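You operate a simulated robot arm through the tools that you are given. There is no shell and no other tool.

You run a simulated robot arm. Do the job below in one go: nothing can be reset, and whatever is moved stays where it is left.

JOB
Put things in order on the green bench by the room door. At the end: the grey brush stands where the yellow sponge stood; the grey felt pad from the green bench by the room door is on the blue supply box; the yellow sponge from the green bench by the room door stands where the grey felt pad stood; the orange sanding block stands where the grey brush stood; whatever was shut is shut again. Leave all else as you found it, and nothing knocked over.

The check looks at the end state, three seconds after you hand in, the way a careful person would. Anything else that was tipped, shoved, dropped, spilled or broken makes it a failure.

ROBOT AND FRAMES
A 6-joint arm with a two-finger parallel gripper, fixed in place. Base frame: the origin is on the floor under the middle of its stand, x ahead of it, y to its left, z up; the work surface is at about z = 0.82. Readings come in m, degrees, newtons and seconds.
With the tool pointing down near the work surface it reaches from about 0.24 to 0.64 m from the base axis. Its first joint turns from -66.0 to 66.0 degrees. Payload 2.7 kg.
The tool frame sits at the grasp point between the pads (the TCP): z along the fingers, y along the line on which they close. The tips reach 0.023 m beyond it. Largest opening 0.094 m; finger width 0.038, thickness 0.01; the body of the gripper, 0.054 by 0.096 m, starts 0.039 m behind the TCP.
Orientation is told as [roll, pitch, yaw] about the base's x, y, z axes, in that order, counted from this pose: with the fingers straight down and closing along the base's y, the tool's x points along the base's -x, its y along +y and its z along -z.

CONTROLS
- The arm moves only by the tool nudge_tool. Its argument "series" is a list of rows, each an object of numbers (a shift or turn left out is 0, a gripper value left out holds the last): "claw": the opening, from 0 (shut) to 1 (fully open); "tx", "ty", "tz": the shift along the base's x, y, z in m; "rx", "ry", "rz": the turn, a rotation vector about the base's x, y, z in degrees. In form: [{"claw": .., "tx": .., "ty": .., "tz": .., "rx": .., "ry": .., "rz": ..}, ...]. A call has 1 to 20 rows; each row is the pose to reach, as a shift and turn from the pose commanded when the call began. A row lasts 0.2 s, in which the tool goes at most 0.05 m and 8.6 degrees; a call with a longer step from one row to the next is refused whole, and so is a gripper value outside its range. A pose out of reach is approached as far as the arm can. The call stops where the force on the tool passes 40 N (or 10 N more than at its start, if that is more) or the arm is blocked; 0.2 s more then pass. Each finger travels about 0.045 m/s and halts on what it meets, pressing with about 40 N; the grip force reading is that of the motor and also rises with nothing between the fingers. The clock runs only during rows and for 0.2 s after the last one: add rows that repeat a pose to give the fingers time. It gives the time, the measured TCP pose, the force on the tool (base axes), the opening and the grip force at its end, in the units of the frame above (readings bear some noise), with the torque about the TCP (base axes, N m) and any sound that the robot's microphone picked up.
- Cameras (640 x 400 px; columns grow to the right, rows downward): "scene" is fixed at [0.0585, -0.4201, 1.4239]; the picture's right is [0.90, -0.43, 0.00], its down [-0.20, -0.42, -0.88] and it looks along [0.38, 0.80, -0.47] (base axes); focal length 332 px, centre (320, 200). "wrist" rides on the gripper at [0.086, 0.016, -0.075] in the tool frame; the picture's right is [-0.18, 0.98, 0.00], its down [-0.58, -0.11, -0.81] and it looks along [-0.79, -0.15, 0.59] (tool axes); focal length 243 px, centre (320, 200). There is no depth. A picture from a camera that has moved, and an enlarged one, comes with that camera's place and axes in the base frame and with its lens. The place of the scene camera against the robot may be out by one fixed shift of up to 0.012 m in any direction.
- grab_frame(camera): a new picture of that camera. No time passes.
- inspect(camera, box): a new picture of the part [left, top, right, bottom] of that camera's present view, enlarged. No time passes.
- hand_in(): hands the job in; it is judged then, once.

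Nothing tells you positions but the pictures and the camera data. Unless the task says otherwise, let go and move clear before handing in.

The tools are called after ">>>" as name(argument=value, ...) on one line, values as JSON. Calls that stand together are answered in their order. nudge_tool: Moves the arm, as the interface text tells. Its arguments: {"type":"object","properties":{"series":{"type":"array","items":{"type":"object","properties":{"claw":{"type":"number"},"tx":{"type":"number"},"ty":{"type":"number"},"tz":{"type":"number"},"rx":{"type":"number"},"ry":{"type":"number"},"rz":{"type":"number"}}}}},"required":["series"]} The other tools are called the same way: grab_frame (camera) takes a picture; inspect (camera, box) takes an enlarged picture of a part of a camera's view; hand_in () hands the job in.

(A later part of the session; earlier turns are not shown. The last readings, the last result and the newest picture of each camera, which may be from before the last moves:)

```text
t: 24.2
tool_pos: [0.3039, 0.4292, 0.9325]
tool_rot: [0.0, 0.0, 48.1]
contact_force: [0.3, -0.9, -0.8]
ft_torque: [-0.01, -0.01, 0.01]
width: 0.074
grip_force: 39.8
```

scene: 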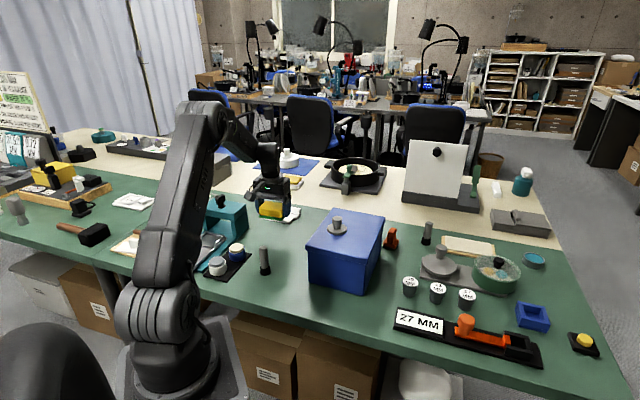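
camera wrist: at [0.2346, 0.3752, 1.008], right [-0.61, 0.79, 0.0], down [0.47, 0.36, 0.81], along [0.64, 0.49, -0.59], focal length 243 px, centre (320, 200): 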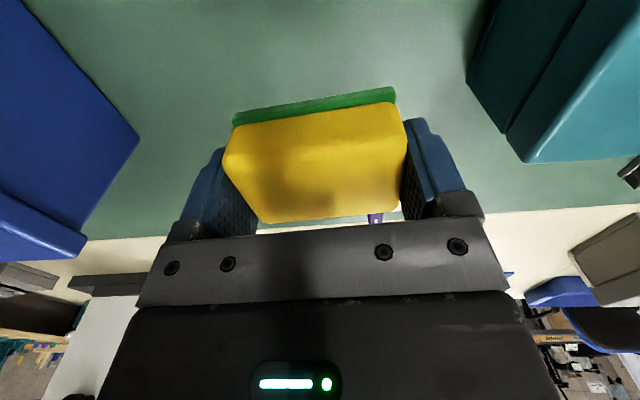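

The reported pose (0.304, 0.429, 0.9325), confirmed by the box corner seen in the wrist view, is a few mm off my tally, so I correct by (+0.004, -0.003) and lower the sponge to just above the bench.

>>> nudge_tool(series=[{"tx": 0.004, "ty": -0.003, "tz": -0.03}, {"tx": 0.004, "ty": -0.003, "tz": -0.06}, {"tx": 0.004, "ty": -0.003, "tz": -0.078}, {"tx": 0.004, "ty": -0.003, "tz": -0.078}, {"tx": 0.004, "ty": -0.003, "tz": -0.078}])

>>> grab_frame(camera="wrist")

>>> inspect(camera="scene", box=[210, 160, 338, 260])

```text
t: 25.4
tool_pos: [0.3114, 0.4261, 0.8529]
tool_rot: [0.0, 0.0, 48.0]
contact_force: [-0.1, 0.0, 0.2]
ft_torque: [0.0, -0.01, 0.0]
width: 0.074
grip_force: 39.6
```

```text
taken
camera wrist: at [0.2407, 0.3729, 0.9283], right [-0.61, 0.79, 0.0], down [0.47, 0.36, 0.81], along [0.64, 0.49, -0.59], focal length 243 px, centre (320, 200)
```

wrist: 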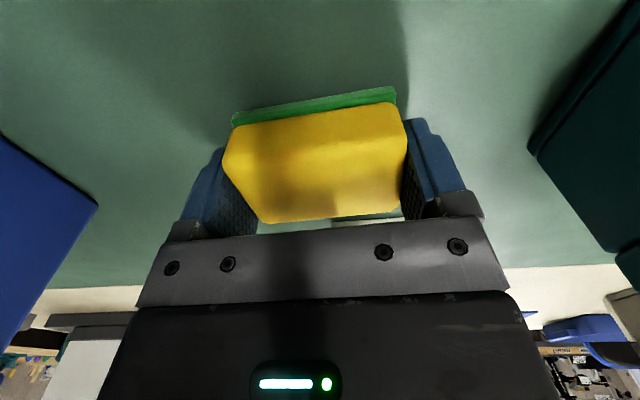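

```text
4.00 times, centred on (274, 210) of scene
camera zoom: at [0.0585, -0.4201, 1.4239], right [0.9, -0.43, 0.0], down [-0.2, -0.42, -0.88], along [0.38, 0.8, -0.47], focal length 1326 px, centre (504, 160)
```

zoom: 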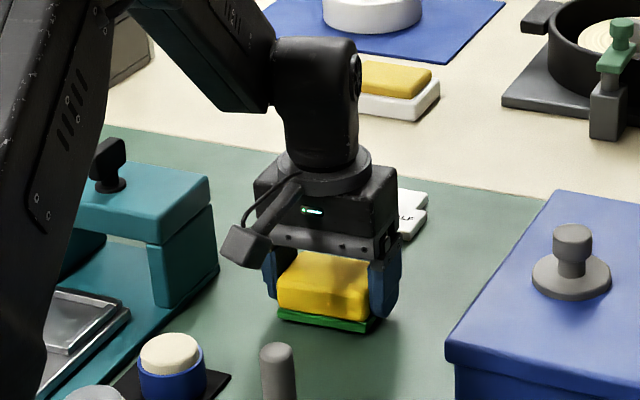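

Nearly there; I shift 2 mm in x and settle down in small steps until the force shows contact.

>>> nudge_tool(series=[{"tx": -0.002, "tz": 0}, {"tx": -0.002, "tz": -0.002}, {"tx": -0.002, "tz": -0.004}, {"tx": -0.002, "tz": -0.004}])

>>> nudge_tool(series=[{"tz": -0.0015}, {"tz": -0.0015}])

```text
t: 26.4
tool_pos: [0.3096, 0.4248, 0.8486]
tool_rot: [0.0, -0.1, 48.1]
contact_force: [-2.6, -0.5, 12.0]
ft_torque: [-0.18, 0.15, -0.04]
width: 0.0738
grip_force: 40.5
```

```text
t: 27.0
tool_pos: [0.3099, 0.4258, 0.8484]
tool_rot: [0.1, -0.3, 47.9]
contact_force: [-3.9, -0.1, 29.8]
ft_torque: [-0.37, 0.34, -0.05]
width: 0.0742
grip_force: 39.4
```

The sponge is down on the bench. I back off slightly, open, and rise straight up.

>>> nudge_tool(series=[{"tz": 0.002}, {"tz": 0.002, "claw": 1}, {"tz": 0.002, "claw": 1}, {"tz": 0.002, "claw": 1}, {"tz": 0.002, "claw": 1}])

>>> grab_frame(camera="wrist")

```text
t: 28.2
tool_pos: [0.309, 0.4233, 0.8461]
tool_rot: [0.0, 0.1, 48.0]
contact_force: [-0.7, -0.1, -0.3]
ft_torque: [-0.02, 0.02, -0.01]
width: 0.0941
grip_force: 0.1
```

```text
taken
camera wrist: at [0.2389, 0.3698, 0.9223], right [-0.61, 0.79, 0.0], down [0.47, 0.36, 0.81], along [0.64, 0.49, -0.59], focal length 243 px, centre (320, 200)
```

wrist: 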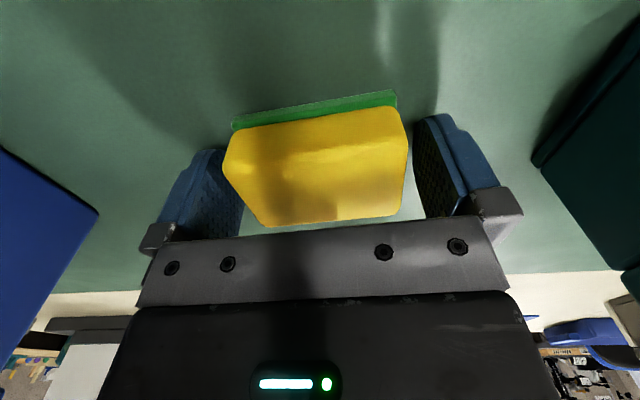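

The sponge now stands in the felt pad's old spot. I rise and go above the brush at (0.2255, 0.283), keeping the tool heading.

>>> nudge_tool(series=[{"tz": 0.04}, {"tz": 0.08}, {"tz": 0.12}, {"tz": 0.15}, {"tx": -0.021, "ty": -0.0355, "tz": 0.15}, {"tx": -0.042, "ty": -0.071, "tz": 0.15}, {"tx": -0.063, "ty": -0.106, "tz": 0.15}, {"tx": -0.0835, "ty": -0.1415, "tz": 0.15}, {"tx": -0.0835, "ty": -0.1415, "tz": 0.15}])

>>> grab_frame(camera="wrist")

>>> grab_frame(camera="scene")

```text
t: 30.2
tool_pos: [0.2261, 0.281, 0.9942]
tool_rot: [0.0, 0.0, 48.0]
contact_force: [1.0, 0.2, -0.5]
ft_torque: [-0.02, 0.0, 0.0]
width: 0.0938
grip_force: 0.0
```

```text
taken
camera wrist: at [0.1562, 0.2274, 1.0716], right [-0.61, 0.79, 0.0], down [0.47, 0.36, 0.81], along [0.64, 0.49, -0.59], focal length 243 px, centre (320, 200)
```

wrist: 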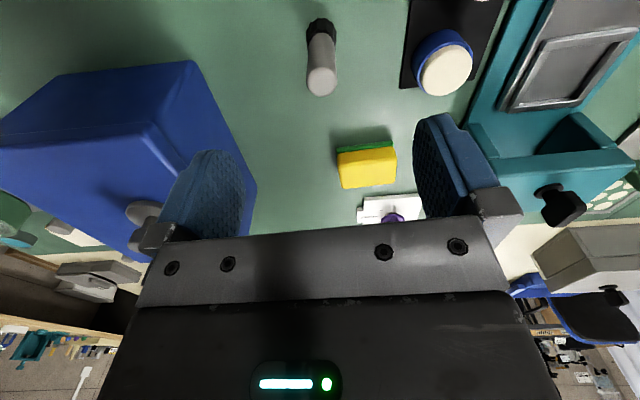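

```text
taken
```

scene: 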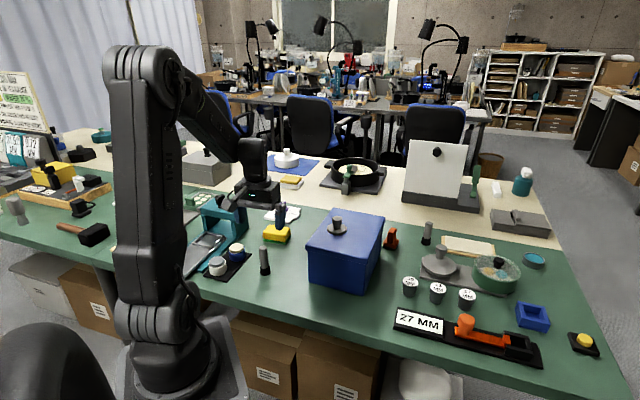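

The brush axis sits at about (0.2265, 0.283), right below the open fingers. I lower around the handle, keeping the palm ~12 mm above its top.

>>> nudge_tool(series=[{"ty": 0.001, "tz": -0.035}, {"ty": 0.001, "tz": -0.07}, {"ty": 0.001, "tz": -0.1}, {"ty": 0.001, "tz": -0.116}, {"ty": 0.001, "tz": -0.116}])

>>> grab_frame(camera="wrist")

>>> inspect(camera="scene", box=[180, 190, 340, 315])

```text
t: 31.4
tool_pos: [0.2269, 0.2813, 0.8775]
tool_rot: [0.0, 0.0, 48.0]
contact_force: [0.7, 0.7, 0.2]
ft_torque: [0.02, -0.03, -0.02]
width: 0.0939
grip_force: 0.1
```

```text
taken
camera wrist: at [0.1575, 0.2282, 0.953], right [-0.61, 0.79, 0.0], down [0.47, 0.36, 0.81], along [0.64, 0.49, -0.59], focal length 243 px, centre (320, 200)
```

wrist: 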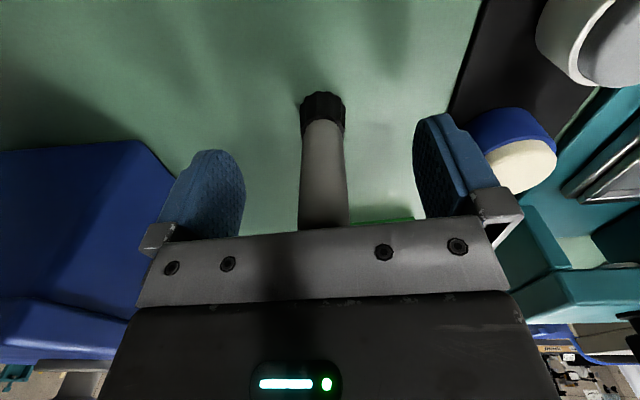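

```text
3.20 times, centred on (260, 252) of scene
camera zoom: at [0.0585, -0.4201, 1.4239], right [0.9, -0.43, 0.0], down [-0.2, -0.42, -0.88], along [0.38, 0.8, -0.47], focal length 1061 px, centre (512, 32)
```

zoom: 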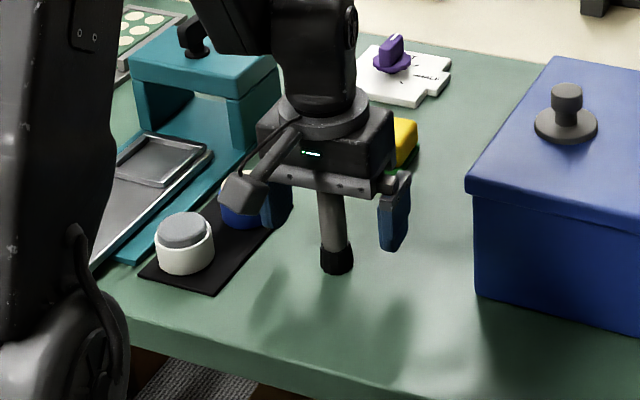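

The handle is centred. I close on it.

>>> nudge_tool(series=[{"claw": 0}, {"claw": 0}, {"claw": 0}, {"claw": 0}, {"claw": 0}, {"claw": 0}])

>>> grab_frame(camera="wrist")

>>> inspect(camera="scene", box=[210, 200, 338, 300])

```text
t: 32.8
tool_pos: [0.2278, 0.2815, 0.8768]
tool_rot: [0.0, 0.0, 48.1]
contact_force: [0.0, 0.1, -0.5]
ft_torque: [-0.01, 0.02, 0.02]
width: 0.0206
grip_force: 39.8
```

```text
taken
camera wrist: at [0.1576, 0.2282, 0.9533], right [-0.61, 0.79, 0.0], down [0.47, 0.36, 0.81], along [0.64, 0.49, -0.59], focal length 243 px, centre (320, 200)
```

wrist: 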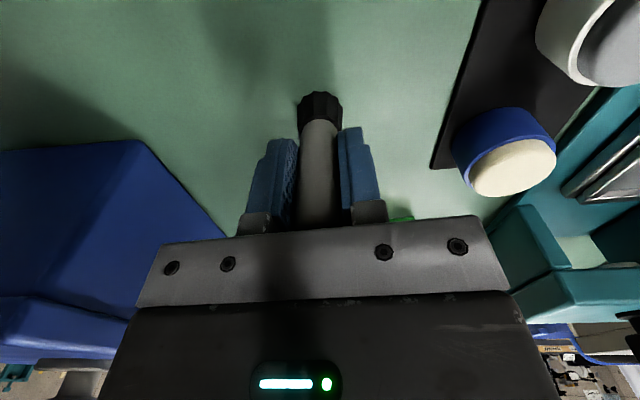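

```text
4.00 times, centred on (274, 250) of scene
camera zoom: at [0.0585, -0.4201, 1.4239], right [0.9, -0.43, 0.0], down [-0.2, -0.42, -0.88], along [0.38, 0.8, -0.47], focal length 1326 px, centre (504, 0)
```

zoom: 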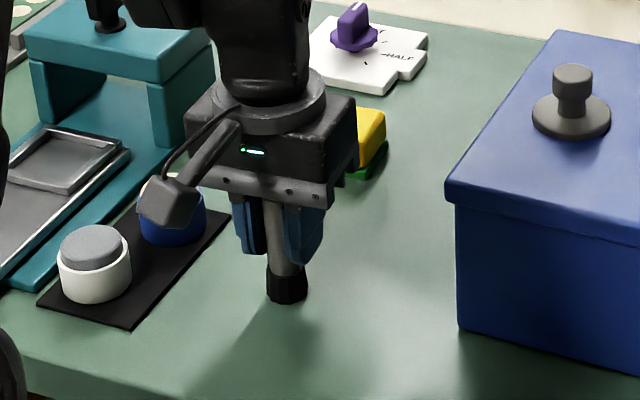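

The brush is held. I lift it about 5 cm and carry it over to the sponge's old spot at (0.468, 0.440), passing between sponge and box.

>>> nudge_tool(series=[{"tz": 0.03}, {"tz": 0.055}, {"tx": 0.034, "ty": 0.0225, "tz": 0.055}, {"tx": 0.068, "ty": 0.045, "tz": 0.055}, {"tx": 0.103, "ty": 0.0675, "tz": 0.055}, {"tx": 0.137, "ty": 0.09, "tz": 0.055}, {"tx": 0.171, "ty": 0.1125, "tz": 0.055}, {"tx": 0.205, "ty": 0.135, "tz": 0.055}, {"tx": 0.2395, "ty": 0.1575, "tz": 0.05}, {"tx": 0.2395, "ty": 0.1575, "tz": 0.05}])

>>> grab_frame(camera="wrist")

>>> inspect(camera="scene", box=[250, 150, 410, 290])

```text
t: 35.0
tool_pos: [0.4672, 0.4364, 0.9292]
tool_rot: [0.0, 0.1, 48.0]
contact_force: [0.6, 0.2, -0.6]
ft_torque: [0.02, -0.02, 0.01]
width: 0.0204
grip_force: 40.8
```

```text
taken
camera wrist: at [0.3971, 0.3816, 1.0059], right [-0.61, 0.79, 0.0], down [0.47, 0.36, 0.8], along [0.64, 0.49, -0.59], focal length 243 px, centre (320, 200)
```

wrist: 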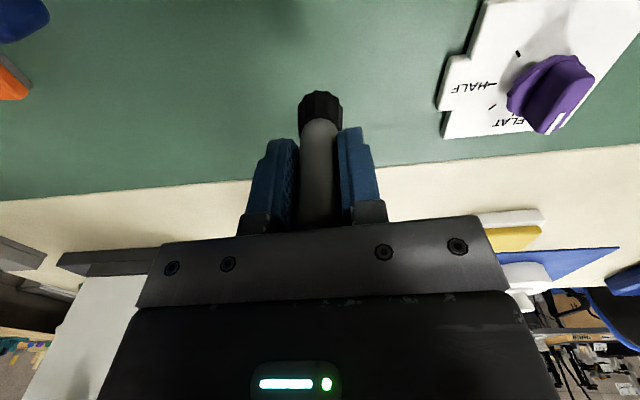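

```text
2.86 times, centred on (330, 220) of scene
camera zoom: at [0.0585, -0.4201, 1.4239], right [0.9, -0.43, 0.0], down [-0.2, -0.42, -0.88], along [0.38, 0.8, -0.47], focal length 947 px, centre (291, 143)
```

zoom: 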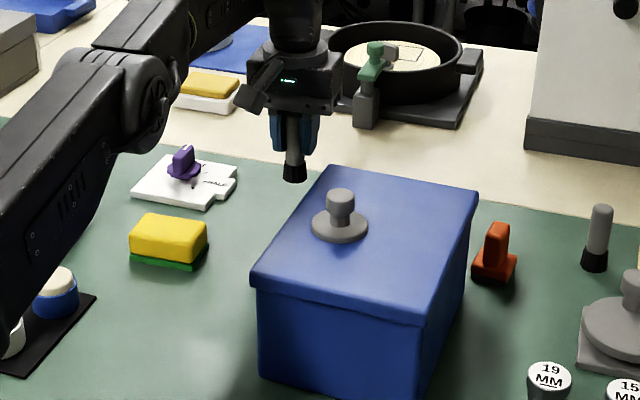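

The brush hangs upright above the sponge's old spot. I trim the position by 2–3 mm and lower to ~6 mm above the bench.

>>> nudge_tool(series=[{"tx": 0.001, "ty": 0.0025, "tz": -0.02}, {"tx": 0.001, "ty": 0.0025, "tz": -0.04}, {"tx": 0.001, "ty": 0.0025, "tz": -0.046}, {"tx": 0.001, "ty": 0.0025, "tz": -0.046}])

>>> nudge_tool(series=[{"tz": -0.002}, {"tz": -0.003}, {"tz": -0.003}])

>>> grab_frame(camera="wrist")

```text
t: 36.0
tool_pos: [0.4683, 0.4418, 0.8853]
tool_rot: [0.0, 0.0, 48.0]
contact_force: [0.1, 0.9, -1.1]
ft_torque: [-0.03, -0.01, 0.02]
width: 0.0204
grip_force: 39.6
```

```text
t: 36.8
tool_pos: [0.468, 0.4422, 0.8816]
tool_rot: [-0.1, 0.1, 48.0]
contact_force: [0.3, 0.4, -0.5]
ft_torque: [0.02, -0.01, 0.01]
width: 0.0202
grip_force: 39.9
```

```text
taken
camera wrist: at [0.3979, 0.3883, 0.9577], right [-0.61, 0.79, 0.0], down [0.47, 0.36, 0.81], along [0.64, 0.49, -0.59], focal length 243 px, centre (320, 200)
```

wrist: 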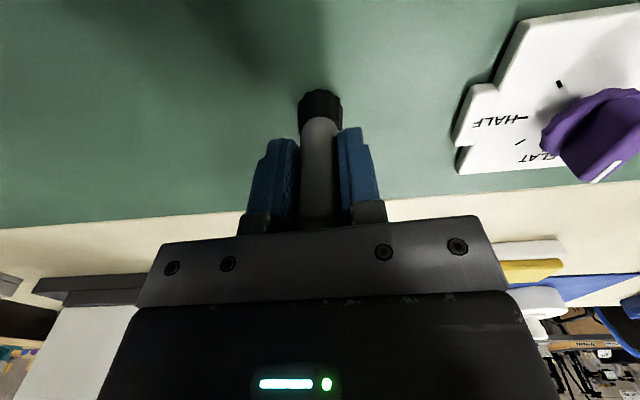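

Position readings agree on (0.468, 0.442), about 3.5 mm too far in y, so I correct that and then settle the brush in 1–2 mm steps.

>>> nudge_tool(series=[{"ty": -0.002}, {"ty": -0.0035}, {"ty": -0.0035}, {"ty": -0.0035}])

>>> nudge_tool(series=[{"tz": -0.001}, {"tz": -0.0025}, {"tz": -0.0025}])

```text
t: 37.8
tool_pos: [0.4675, 0.4391, 0.881]
tool_rot: [-0.1, 0.0, 48.0]
contact_force: [0.4, 0.3, -1.1]
ft_torque: [-0.03, -0.02, 0.0]
width: 0.0204
grip_force: 39.9
```

```text
t: 38.6
tool_pos: [0.4675, 0.438, 0.88]
tool_rot: [0.0, -0.2, 47.9]
contact_force: [-2.5, -1.2, 12.0]
ft_torque: [-0.09, 0.17, 0.03]
width: 0.0203
grip_force: 39.7
```

Contact at 12 N: the brush is standing. I release gently and check before rising.

>>> nudge_tool(series=[{"tz": 0.0005, "claw": 0.3}, {"tz": 0.0005, "claw": 0.5}, {"tz": 0.0005, "claw": 0.7}, {"tz": 0.0005, "claw": 0.9}, {"tz": 0.0005, "claw": 1}, {"tz": 0.0005, "claw": 1}])

>>> grab_frame(camera="wrist")

>>> inspect(camera="scene", box=[250, 150, 410, 290])

```text
t: 40.0
tool_pos: [0.4669, 0.4393, 0.8788]
tool_rot: [0.0, 0.0, 48.0]
contact_force: [-0.4, 0.0, 0.8]
ft_torque: [-0.02, 0.04, 0.01]
width: 0.0939
grip_force: 0.1
```

```text
taken
camera wrist: at [0.397, 0.3848, 0.9553], right [-0.61, 0.79, 0.0], down [0.47, 0.36, 0.81], along [0.64, 0.49, -0.59], focal length 243 px, centre (320, 200)
```

wrist: 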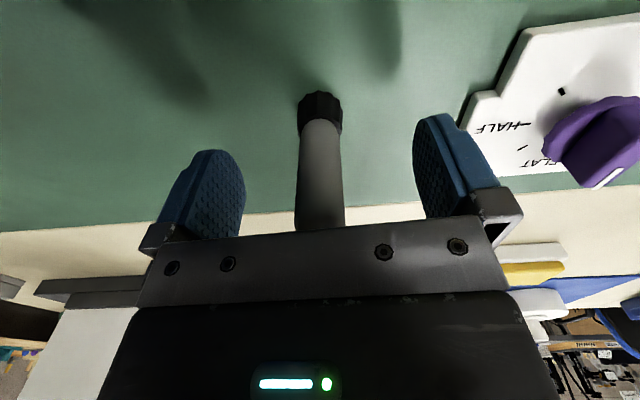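

```text
2.86 times, centred on (330, 220) of scene
camera zoom: at [0.0585, -0.4201, 1.4239], right [0.9, -0.43, 0.0], down [-0.2, -0.42, -0.88], along [0.38, 0.8, -0.47], focal length 947 px, centre (291, 143)
```

zoom: 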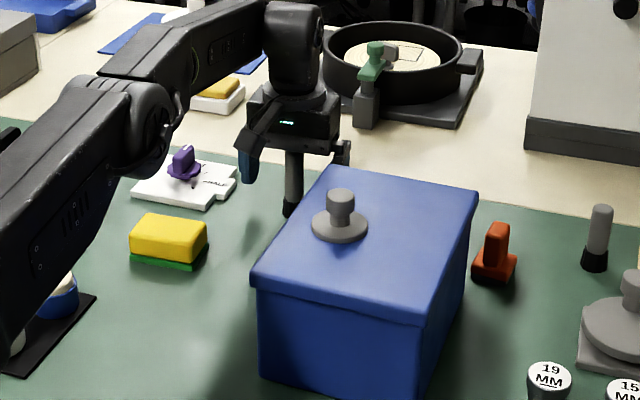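

The brush stands freely. I rise 6.5 cm straight up (tips above its top), then draw inward and higher.

>>> nudge_tool(series=[{"tz": 0.03}, {"tz": 0.055}, {"tz": 0.066}, {"tz": 0.066}])

>>> nudge_tool(series=[{"tx": -0.025, "ty": -0.025, "tz": 0.03}, {"tx": -0.05, "ty": -0.05, "tz": 0.06}, {"tx": -0.05, "ty": -0.05, "tz": 0.1}, {"tx": -0.05, "ty": -0.05, "tz": 0.1}])

>>> grab_frame(camera="wrist")

>>> grab_frame(camera="scene")

```text
t: 41.0
tool_pos: [0.4653, 0.4404, 0.9454]
tool_rot: [-0.1, 0.1, 48.0]
contact_force: [-0.1, 0.2, 0.2]
ft_torque: [0.02, 0.01, -0.05]
width: 0.0941
grip_force: 0.1
```

```text
t: 42.0
tool_pos: [0.4169, 0.3883, 1.0453]
tool_rot: [0.1, 0.0, 48.1]
contact_force: [0.3, 0.4, 0.0]
ft_torque: [0.02, -0.01, 0.01]
width: 0.094
grip_force: 0.1
```

```text
taken
camera wrist: at [0.3458, 0.3345, 1.1213], right [-0.61, 0.79, 0.0], down [0.47, 0.36, 0.81], along [0.64, 0.49, -0.59], focal length 243 px, centre (320, 200)
```

wrist: 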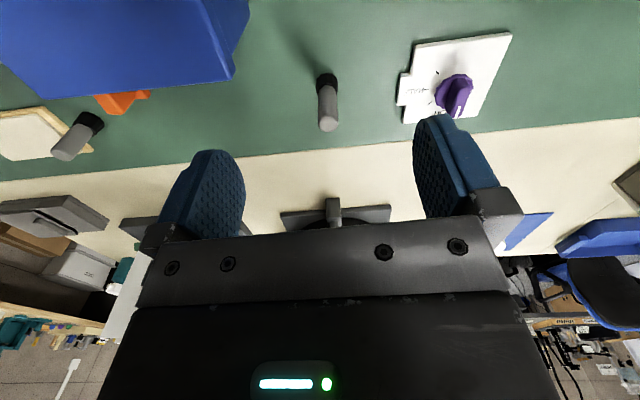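

```text
taken
```

scene: 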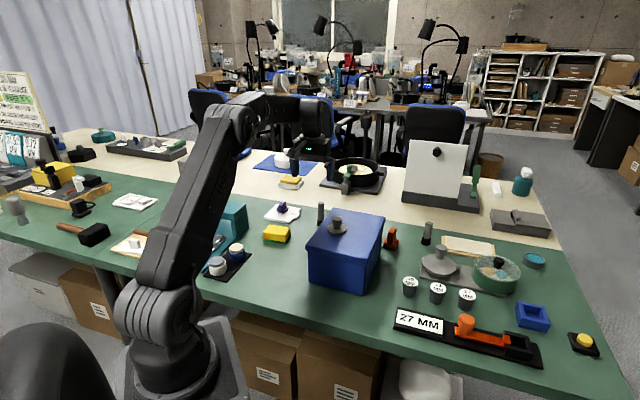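

The brush now stands where the sponge was. Now I study the orange sanding block closely for position, heading and handle shape.

>>> inspect(camera="scene", box=[371, 217, 411, 257])

>>> inspect(camera="wrist", box=[60, 60, 188, 160])

```text
10.00 times, centred on (391, 237) of scene
camera zoom: at [0.0585, -0.4201, 1.4239], right [0.9, -0.43, 0.0], down [-0.2, -0.42, -0.88], along [0.38, 0.8, -0.47], focal length 3316 px, centre (-390, -170)
```

zoom: 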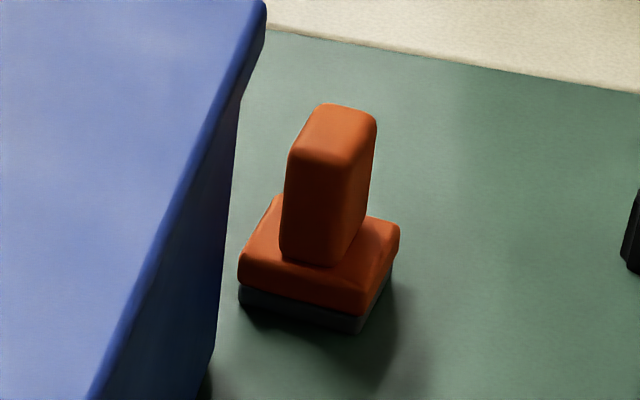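

```text
4.00 times, centred on (124, 110) of wrist
camera zoom: at [0.3458, 0.3345, 1.1213], right [-0.61, 0.79, 0.0], down [0.47, 0.36, 0.81], along [0.64, 0.49, -0.59], focal length 970 px, centre (1104, 560)
```

zoom: 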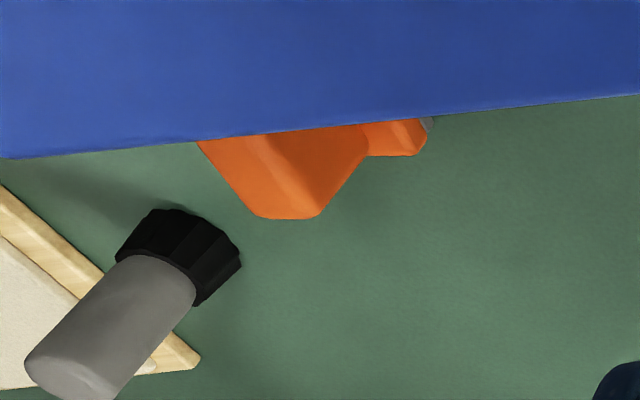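

The block's handle is a slab about 18 mm thick, 30 mm long, top near z 0.876, long axis at ~37°, centred near (0.611, 0.236), close behind the box corner. The wrist camera could foul the lid there, so I check how large the camera head is.

>>> inspect(camera="scene", box=[250, 90, 350, 190])

```text
4.00 times, centred on (300, 140) of scene
camera zoom: at [0.0585, -0.4201, 1.4239], right [0.9, -0.43, 0.0], down [-0.2, -0.42, -0.88], along [0.38, 0.8, -0.47], focal length 1326 px, centre (400, 440)
```

zoom: 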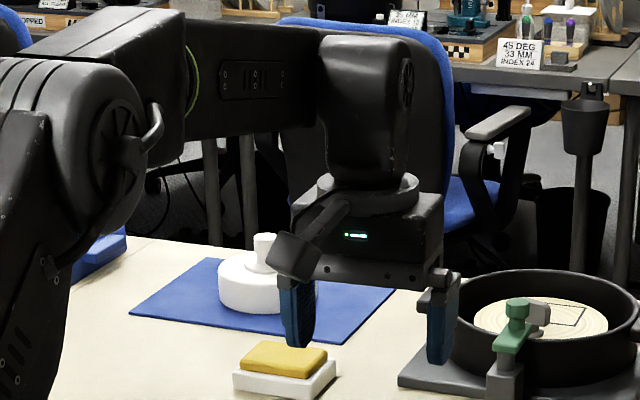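

The lens sits near the head's bottom, so the head's underside is about 65 mm above the TCP; gripping high on the handle keeps it above the lid. I move high over the box to a point just short of the block for a better look.

>>> nudge_tool(series=[{"tx": 0.028, "ty": -0.034, "tz": -0.005, "rz": -2}, {"tx": 0.057, "ty": -0.069, "tz": -0.01, "rz": -4}, {"tx": 0.086, "ty": -0.104, "tz": -0.015, "rz": -6}, {"tx": 0.115, "ty": -0.139, "tz": -0.02, "rz": -8}, {"tx": 0.143, "ty": -0.173, "tz": -0.025, "rz": -10}, {"tx": 0.143, "ty": -0.173, "tz": -0.025, "rz": -10}])

>>> grab_frame(camera="wrist")

>>> grab_frame(camera="scene")

```text
t: 43.4
tool_pos: [0.5611, 0.214, 1.0215]
tool_rot: [0.0, 0.0, 38.1]
contact_force: [0.4, -1.0, 0.5]
ft_torque: [0.0, 0.03, -0.02]
width: 0.0939
grip_force: 0.1
```

```text
taken
camera wrist: at [0.4835, 0.1732, 1.0975], right [-0.46, 0.89, 0.0], down [0.53, 0.27, 0.81], along [0.72, 0.37, -0.59], focal length 243 px, centre (320, 200)
```

wrist: 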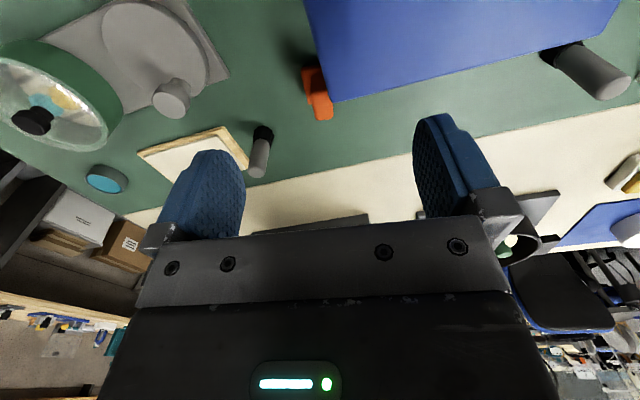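

```text
taken
```

scene: 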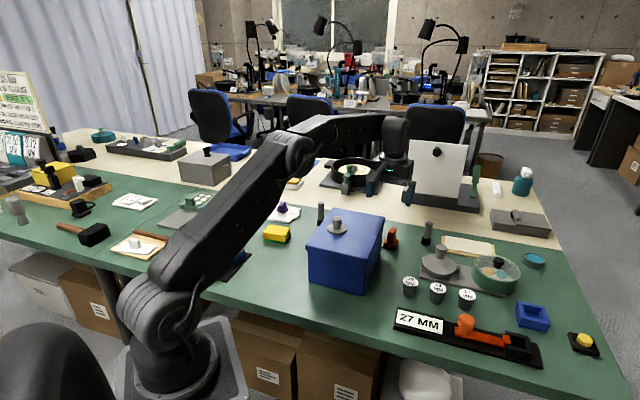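

>>> inspect(camera="wrist", box=[270, 50, 366, 125])

```text
5.33 times, centred on (318, 88) of wrist
camera zoom: at [0.4835, 0.1732, 1.0975], right [-0.46, 0.89, 0.0], down [0.53, 0.27, 0.81], along [0.72, 0.37, -0.59], focal length 1294 px, centre (331, 800)
```

zoom: 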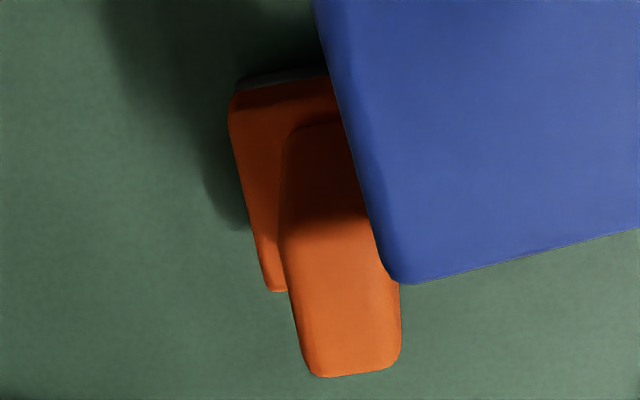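

The block's handle is centred near (0.609, 0.241) at 36.5°, top at z≈0.876. I narrow the fingers, ease outward past the lid's edge while staying above it, and check the reach.

>>> nudge_tool(series=[{"claw": 0.65, "tx": 0.012, "ty": 0.007, "tz": -0.015, "rz": -0.8}, {"tx": 0.024, "ty": 0.014, "tz": -0.035, "rz": -1.6}, {"tx": 0.036, "ty": 0.02, "tz": -0.055, "rz": -1.6}, {"tx": 0.036, "ty": 0.02, "tz": -0.055, "rz": -1.6}, {"tx": 0.036, "ty": 0.02, "tz": -0.055, "rz": -1.6}])

>>> grab_frame(camera="wrist")

>>> inspect(camera="scene", box=[320, 120, 480, 260])

```text
t: 44.6
tool_pos: [0.5928, 0.2345, 0.9632]
tool_rot: [0.1, 0.0, 36.4]
contact_force: [0.3, 0.1, -0.1]
ft_torque: [-0.01, -0.01, 0.0]
width: 0.0611
grip_force: 0.1
out of reach, approached as far as the arm can: row 3, 4, 5
```

```text
taken
camera wrist: at [0.5128, 0.1962, 1.04], right [-0.44, 0.9, 0.0], down [0.53, 0.26, 0.81], along [0.73, 0.35, -0.59], focal length 243 px, centre (320, 200)
```

wrist: 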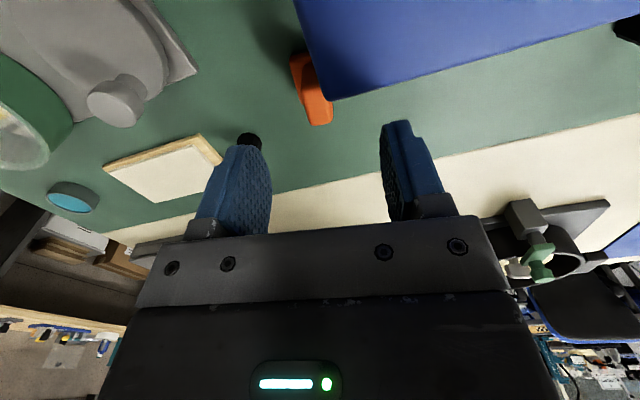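

```text
2.86 times, centred on (400, 190) of scene
camera zoom: at [0.0585, -0.4201, 1.4239], right [0.9, -0.43, 0.0], down [-0.2, -0.42, -0.88], along [0.38, 0.8, -0.47], focal length 947 px, centre (91, 229)
```

zoom: 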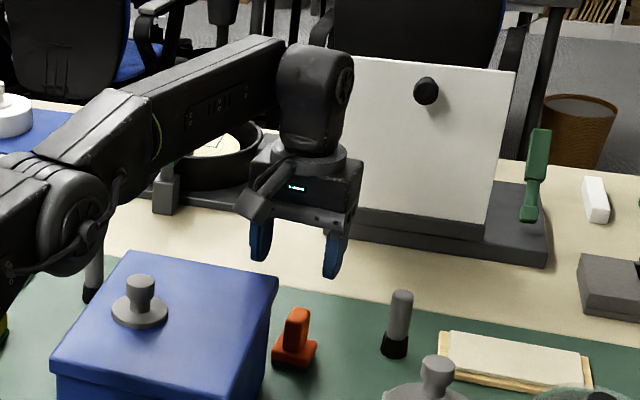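

The arm's reach limit here is r≈0.64 at this height but grows as I descend; gripping the handle 7 mm inward of its middle is enough. I re-measure the block from this closer view.

>>> inspect(camera="wrist", box=[270, 40, 366, 130])

```text
4.44 times, centred on (318, 85) of wrist
camera zoom: at [0.5128, 0.1962, 1.04], right [-0.44, 0.9, 0.0], down [0.53, 0.26, 0.81], along [0.73, 0.35, -0.59], focal length 1078 px, centre (329, 711)
```

zoom: 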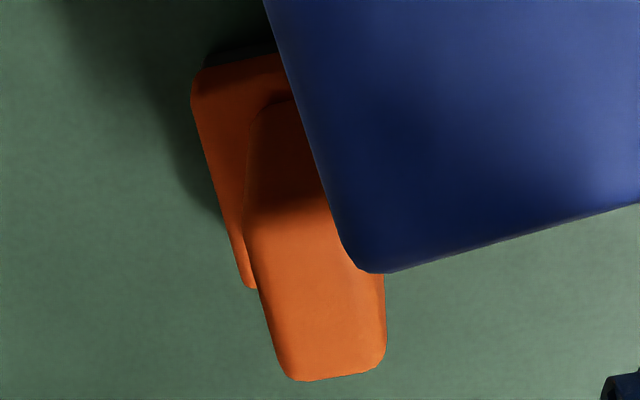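

The measurements agree: handle centre (0.609, 0.2415), lid corner (0.571, 0.230). I descend diagonally outward to just above the handle, keeping about a centimetre off the lid.

>>> nudge_tool(series=[{"tx": 0.0035, "ty": 0.0008, "tz": -0.02}, {"tx": 0.0065, "ty": 0.0015, "tz": -0.04}, {"tx": 0.0098, "ty": 0.0021, "tz": -0.058}, {"tx": 0.0098, "ty": 0.0021, "tz": -0.058}, {"tx": 0.0098, "ty": 0.0021, "tz": -0.058}])

>>> grab_frame(camera="wrist")

>>> inspect(camera="scene", box=[330, 150, 458, 260])

```text
t: 45.8
tool_pos: [0.6001, 0.2352, 0.9045]
tool_rot: [0.0, 0.0, 36.5]
contact_force: [0.1, 0.4, -0.4]
ft_torque: [0.02, 0.0, -0.06]
width: 0.061
grip_force: 0.1
```

```text
taken
camera wrist: at [0.5194, 0.1968, 0.9809], right [-0.44, 0.9, 0.0], down [0.53, 0.26, 0.81], along [0.73, 0.35, -0.59], focal length 243 px, centre (320, 200)
```

wrist: 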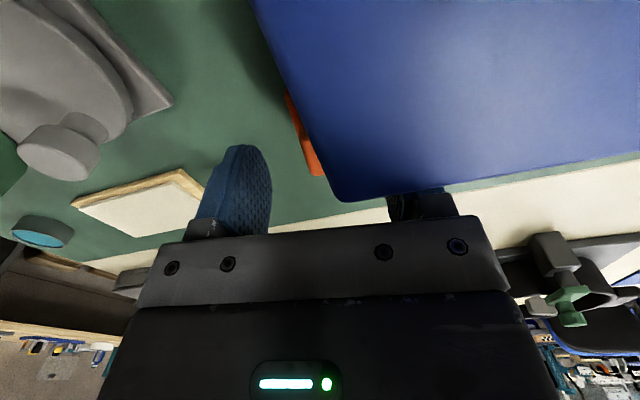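

```text
3.64 times, centred on (394, 205) of scene
camera zoom: at [0.0585, -0.4201, 1.4239], right [0.9, -0.43, 0.0], down [-0.2, -0.42, -0.88], along [0.38, 0.8, -0.47], focal length 1206 px, centre (51, 182)
```

zoom: 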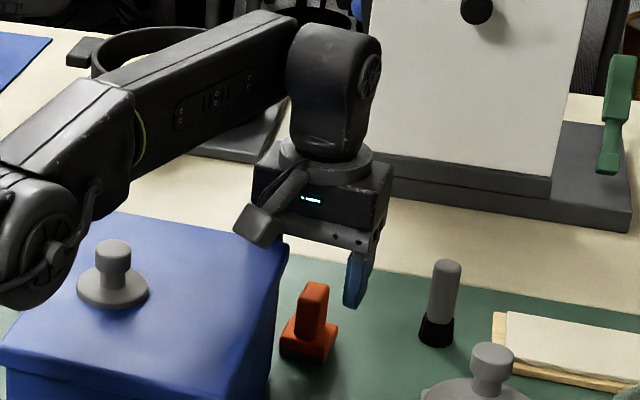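

The head's underside is still ~38 mm above the lid and the fingers straddle the handle by about 2 cm on each side. I lower 24 mm to grip the handle's upper part.

>>> nudge_tool(series=[{"tx": 0.002, "ty": 0.0012, "tz": -0.008}, {"tx": 0.002, "ty": 0.0012, "tz": -0.016}, {"tx": 0.002, "ty": 0.0012, "tz": -0.024}, {"tx": 0.002, "ty": 0.0012, "tz": -0.024}])

>>> inspect(camera="scene", box=[350, 170, 446, 260])

>>> grab_frame(camera="wrist")

```text
t: 46.8
tool_pos: [0.5981, 0.2361, 0.8814]
tool_rot: [0.0, 0.0, 36.4]
contact_force: [-0.2, 0.9, -0.6]
ft_torque: [0.04, 0.02, 0.01]
width: 0.0612
grip_force: 0.1
out of reach, approached as far as the arm can: row 1, 2, 3, 4
```

```text
4.44 times, centred on (398, 215) of scene
camera zoom: at [0.0585, -0.4201, 1.4239], right [0.9, -0.43, 0.0], down [-0.2, -0.42, -0.88], along [0.38, 0.8, -0.47], focal length 1474 px, centre (-27, 133)
```

zoom: 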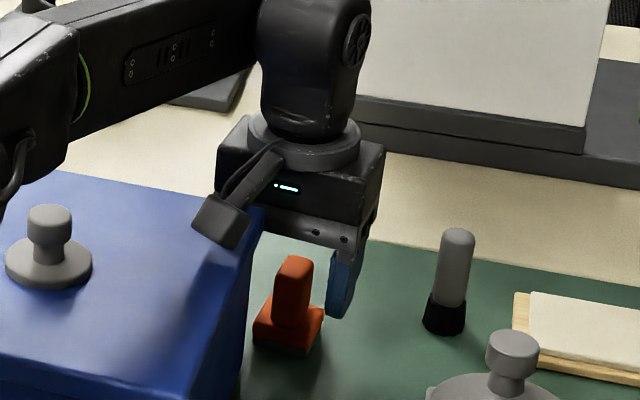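

```text
taken
camera wrist: at [0.5187, 0.1971, 0.9577], right [-0.44, 0.9, 0.0], down [0.53, 0.26, 0.81], along [0.73, 0.35, -0.59], focal length 243 px, centre (320, 200)
```

wrist: 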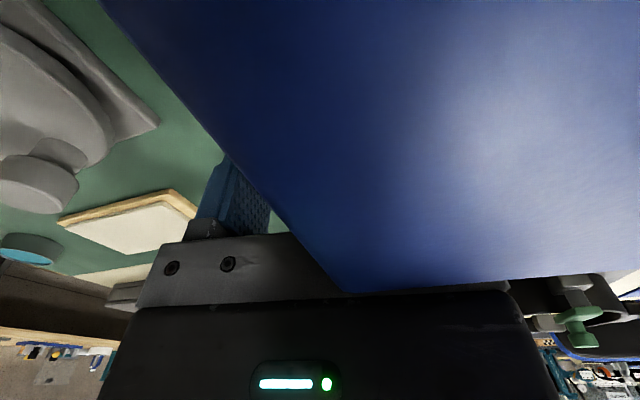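

The arm tops out at r≈0.643, so the pads cover the inner ~22 mm of the handle, which is enough; nothing touches the lid (force ~0). I close on the handle here.

>>> nudge_tool(series=[{"claw": 0.4}, {"claw": 0.2}, {"claw": 0}, {"claw": 0}, {"claw": 0}])

>>> inspect(camera="scene", box=[350, 170, 446, 260])

```text
t: 48.0
tool_pos: [0.5987, 0.2358, 0.8824]
tool_rot: [-0.1, 0.0, 36.4]
contact_force: [-0.3, 0.0, 0.5]
ft_torque: [-0.01, 0.0, -0.01]
width: 0.0191
grip_force: 40.4
```

```text
4.44 times, centred on (398, 215) of scene
camera zoom: at [0.0585, -0.4201, 1.4239], right [0.9, -0.43, 0.0], down [-0.2, -0.42, -0.88], along [0.38, 0.8, -0.47], focal length 1474 px, centre (-27, 133)
```

zoom: 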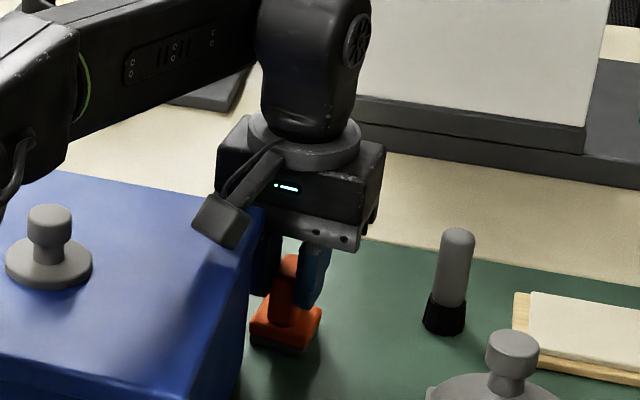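

The handle is gripped at 19 mm. I lift a little first and check it comes along upright.

>>> nudge_tool(series=[{"tz": 0.008}, {"tz": 0.018}, {"tz": 0.028}, {"tz": 0.028}])

>>> inspect(camera="scene", box=[350, 160, 446, 250])

>>> grab_frame(camera="wrist")

```text
t: 49.0
tool_pos: [0.6, 0.234, 0.911]
tool_rot: [0.0, 0.0, 36.5]
contact_force: [0.3, -0.4, -1.3]
ft_torque: [0.02, 0.01, -0.01]
width: 0.0194
grip_force: 40.2
```

```text
4.44 times, centred on (398, 205) of scene
camera zoom: at [0.0586, -0.4201, 1.4239], right [0.9, -0.43, 0.0], down [-0.2, -0.42, -0.88], along [0.38, 0.8, -0.47], focal length 1474 px, centre (-27, 178)
```

zoom: 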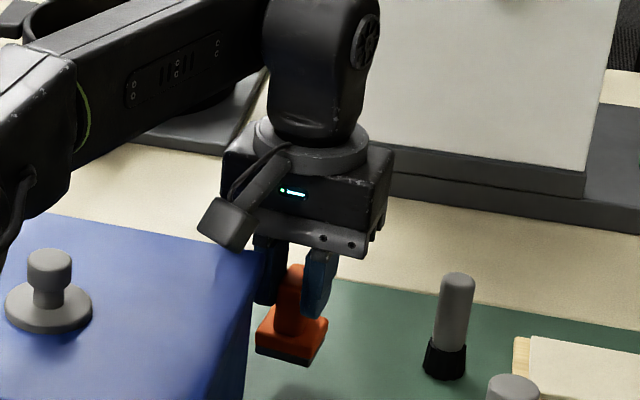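

```text
taken
camera wrist: at [0.5195, 0.1958, 0.9861], right [-0.44, 0.9, 0.0], down [0.53, 0.26, 0.81], along [0.73, 0.35, -0.59], focal length 243 px, centre (320, 200)
```

wrist: 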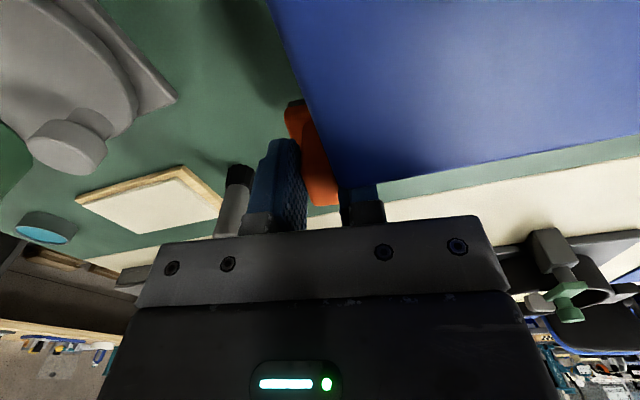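

The block came up upright. To keep the finger off the lid corner I first swing it counter-clockwise around the back of the box, where there is more room, and only then rise.

>>> nudge_tool(series=[{"tx": -0.0065, "ty": 0.013, "tz": 0.004}, {"tx": -0.0139, "ty": 0.0262, "tz": 0.008}, {"tx": -0.0335, "ty": 0.0664, "tz": 0.015}, {"tx": -0.0559, "ty": 0.1052, "tz": 0.02}, {"tx": -0.0559, "ty": 0.1052, "tz": 0.02}])

>>> grab_frame(camera="scene")

>>> grab_frame(camera="wrist")

```text
t: 50.2
tool_pos: [0.5426, 0.3393, 0.9283]
tool_rot: [-0.1, 0.1, 36.4]
contact_force: [0.2, 0.5, -0.9]
ft_torque: [-0.02, 0.0, -0.02]
width: 0.0194
grip_force: 40.2
```

```text
taken
```

scene: 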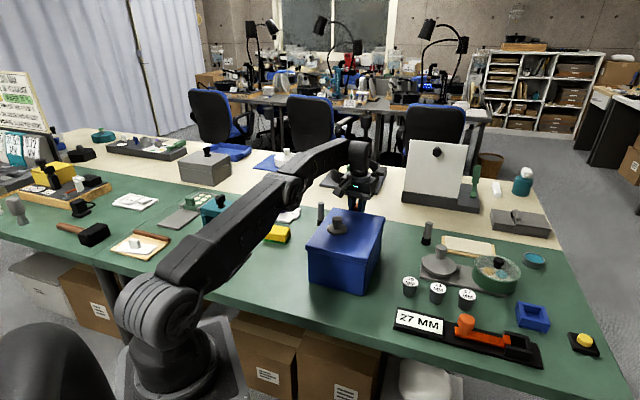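

```text
taken
camera wrist: at [0.463, 0.3003, 1.004], right [-0.43, 0.9, 0.0], down [0.53, 0.26, 0.81], along [0.73, 0.35, -0.59], focal length 243 px, centre (320, 200)
```

wrist: 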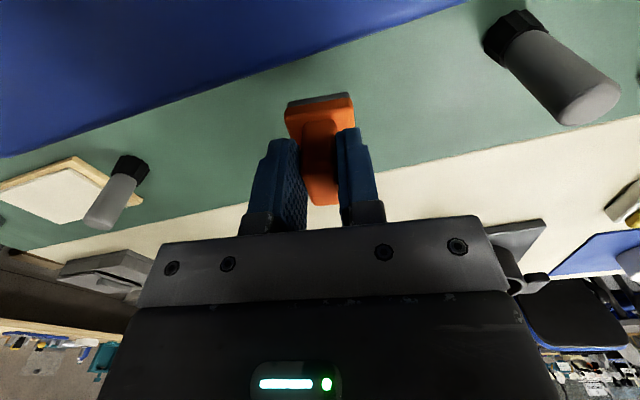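

The block is well held and clear of the box. I enlarge the wrist view to learn where its base sits relative to the tool, and look at where the brush stands.

>>> inspect(camera="wrist", box=[240, 80, 400, 220])

>>> inspect(camera="scene", box=[300, 150, 428, 250])

```text
2.86 times, centred on (320, 150) of wrist
camera zoom: at [0.463, 0.3003, 1.004], right [-0.43, 0.9, 0.0], down [0.53, 0.26, 0.81], along [0.73, 0.35, -0.59], focal length 693 px, centre (320, 343)
```

zoom: 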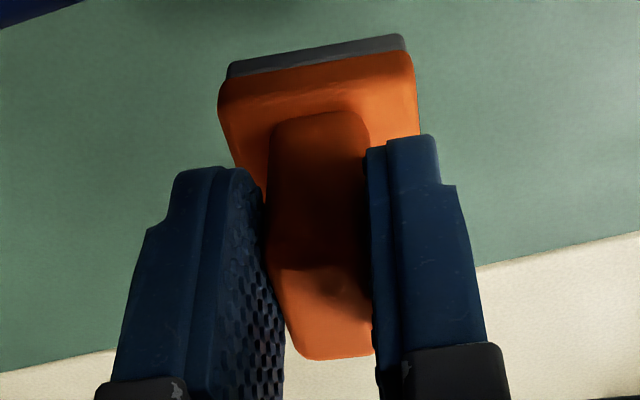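

```text
4.00 times, centred on (364, 200) of scene
camera zoom: at [0.0586, -0.4201, 1.4239], right [0.9, -0.43, 0.0], down [-0.2, -0.42, -0.88], along [0.38, 0.8, -0.47], focal length 1326 px, centre (144, 200)
```

zoom: 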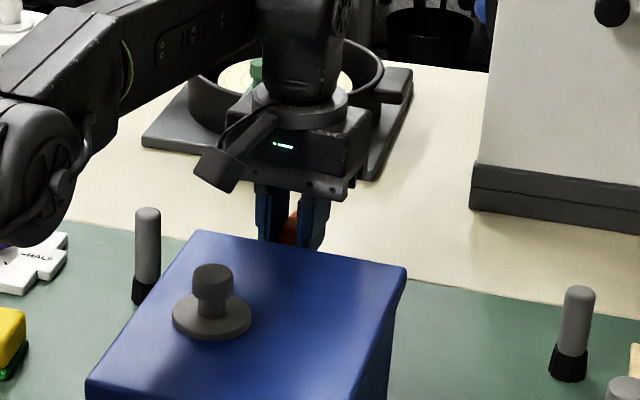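

The block's base centre sits about 13 mm outward of the TCP. I rise and pull inward, high above box and felt pad, then carry it to above the brush's old spot.

>>> nudge_tool(series=[{"tx": -0.012, "ty": -0.008, "tz": 0.035}, {"tx": -0.02, "ty": -0.013, "tz": 0.075}, {"tx": -0.03, "ty": -0.02, "tz": 0.115}, {"tx": -0.045, "ty": -0.03, "tz": 0.15}, {"tx": -0.045, "ty": -0.03, "tz": 0.15}])

>>> nudge_tool(series=[{"tx": -0.046, "ty": -0.005}, {"tx": -0.093, "ty": -0.011}, {"tx": -0.14, "ty": -0.017}, {"tx": -0.187, "ty": -0.022}, {"tx": -0.234, "ty": -0.028}, {"tx": -0.2814, "ty": -0.034}, {"tx": -0.2814, "ty": -0.034}])

>>> grab_frame(camera="scene")

>>> grab_frame(camera="wrist")

```text
t: 51.4
tool_pos: [0.495, 0.3141, 1.0777]
tool_rot: [0.0, 0.1, 36.5]
contact_force: [-0.1, -0.2, -0.2]
ft_torque: [-0.02, 0.03, 0.01]
width: 0.0192
grip_force: 39.8
```

```text
t: 53.0
tool_pos: [0.2134, 0.2743, 1.0779]
tool_rot: [0.0, -0.1, 36.4]
contact_force: [-0.8, 0.3, -0.5]
ft_torque: [0.01, 0.02, 0.01]
width: 0.0192
grip_force: 39.8
```

```text
taken
```

scene: 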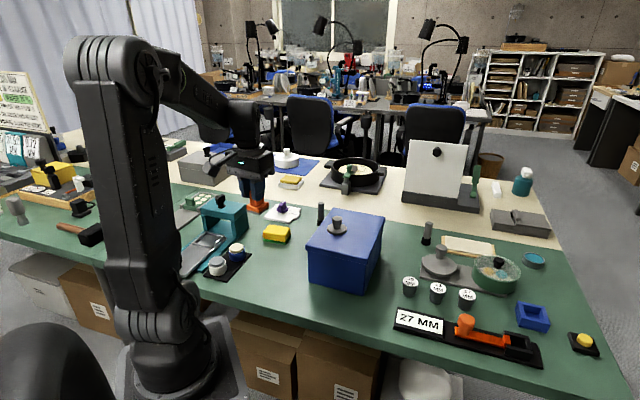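

```text
taken
camera wrist: at [0.1342, 0.2353, 1.1546], right [-0.43, 0.9, 0.0], down [0.53, 0.26, 0.81], along [0.73, 0.35, -0.59], focal length 243 px, centre (320, 200)
```

wrist: 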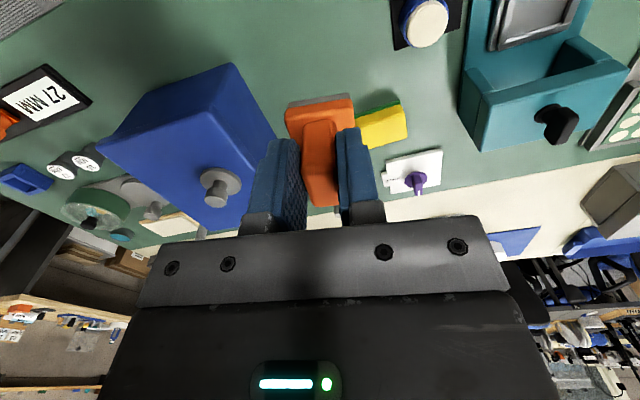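

The block is above the brush's old spot. I lower it to about 15 mm above the bench and then re-check the position.

>>> nudge_tool(series=[{"tx": 0.001, "ty": 0.0005, "tz": -0.045}, {"tx": 0.0025, "ty": 0.001, "tz": -0.09}, {"tx": 0.0025, "ty": 0.001, "tz": -0.135}, {"tx": 0.0025, "ty": 0.001, "tz": -0.165}, {"tx": 0.0025, "ty": 0.001, "tz": -0.18}, {"tx": 0.0025, "ty": 0.001, "tz": -0.18}])

>>> grab_frame(camera="wrist")

>>> inspect(camera="scene", box=[180, 190, 340, 315])

```text
t: 54.4
tool_pos: [0.2185, 0.2768, 0.8991]
tool_rot: [0.1, -0.1, 36.4]
contact_force: [0.1, -0.5, 0.1]
ft_torque: [0.01, 0.01, -0.01]
width: 0.0193
grip_force: 40.0
```

```text
taken
camera wrist: at [0.1391, 0.2382, 0.9764], right [-0.44, 0.9, 0.0], down [0.53, 0.26, 0.81], along [0.73, 0.35, -0.59], focal length 243 px, centre (320, 200)
```

wrist: 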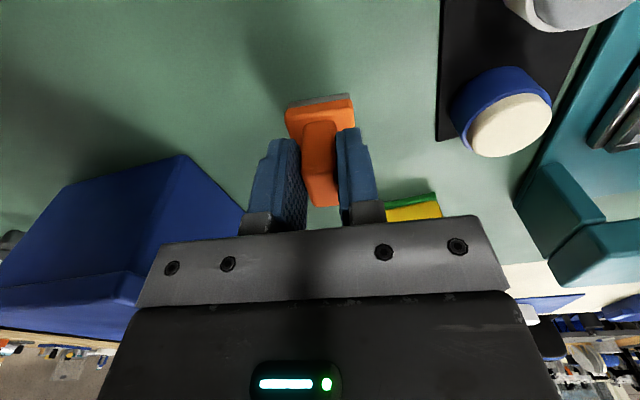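

```text
3.20 times, centred on (260, 252) of scene
camera zoom: at [0.0585, -0.4201, 1.4239], right [0.9, -0.43, 0.0], down [-0.2, -0.42, -0.88], along [0.38, 0.8, -0.47], focal length 1061 px, centre (512, 32)
```

zoom: 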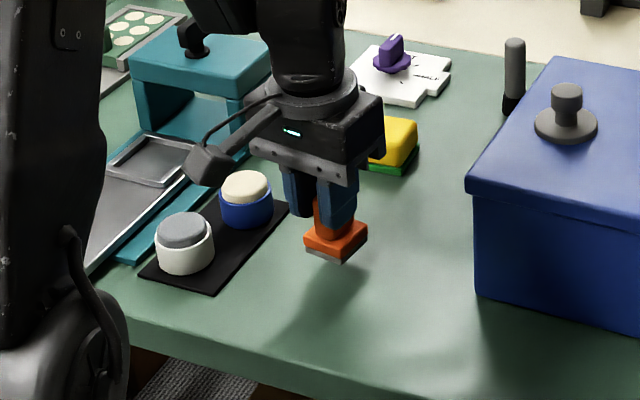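

The block is within 2 mm of the brush's old centre. I trim that and settle it down gently.

>>> nudge_tool(series=[{"tx": -0.0015, "ty": -0.0014, "tz": -0.006}, {"tx": -0.0015, "ty": -0.0014, "tz": -0.012}, {"tx": -0.0015, "ty": -0.0014, "tz": -0.014}, {"tx": -0.0015, "ty": -0.0014, "tz": -0.014}])

>>> nudge_tool(series=[{"tz": -0.0015}, {"tz": -0.0025}, {"tz": -0.0025}])

```text
t: 55.4
tool_pos: [0.2168, 0.2762, 0.8862]
tool_rot: [0.0, 0.0, 36.4]
contact_force: [0.3, 0.8, -1.3]
ft_torque: [-0.02, 0.02, 0.0]
width: 0.0191
grip_force: 40.4
```

```text
t: 56.2
tool_pos: [0.2171, 0.2763, 0.883]
tool_rot: [-0.1, 0.0, 36.4]
contact_force: [0.2, -0.5, -1.1]
ft_torque: [-0.02, 0.0, -0.02]
width: 0.0194
grip_force: 39.9
```

>>> nudge_tool(series=[{"tz": -0.001}, {"tz": -0.0015}, {"tz": -0.0015}])

>>> inspect(camera="scene", box=[230, 230, 310, 290])

```text
t: 57.0
tool_pos: [0.2172, 0.2771, 0.8817]
tool_rot: [0.1, -0.1, 36.5]
contact_force: [0.3, -0.3, -1.7]
ft_torque: [-0.01, 0.0, -0.04]
width: 0.0193
grip_force: 40.2
```

```text
6.67 times, centred on (270, 260) of scene
camera zoom: at [0.0585, -0.4201, 1.4239], right [0.9, -0.43, 0.0], down [-0.2, -0.42, -0.88], along [0.38, 0.8, -0.47], focal length 2211 px, centre (653, -200)
```

zoom: 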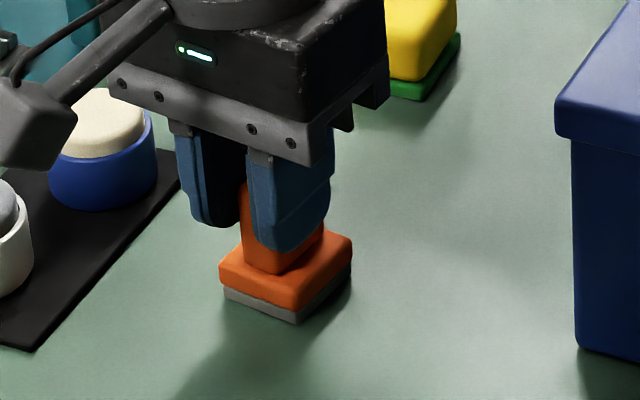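

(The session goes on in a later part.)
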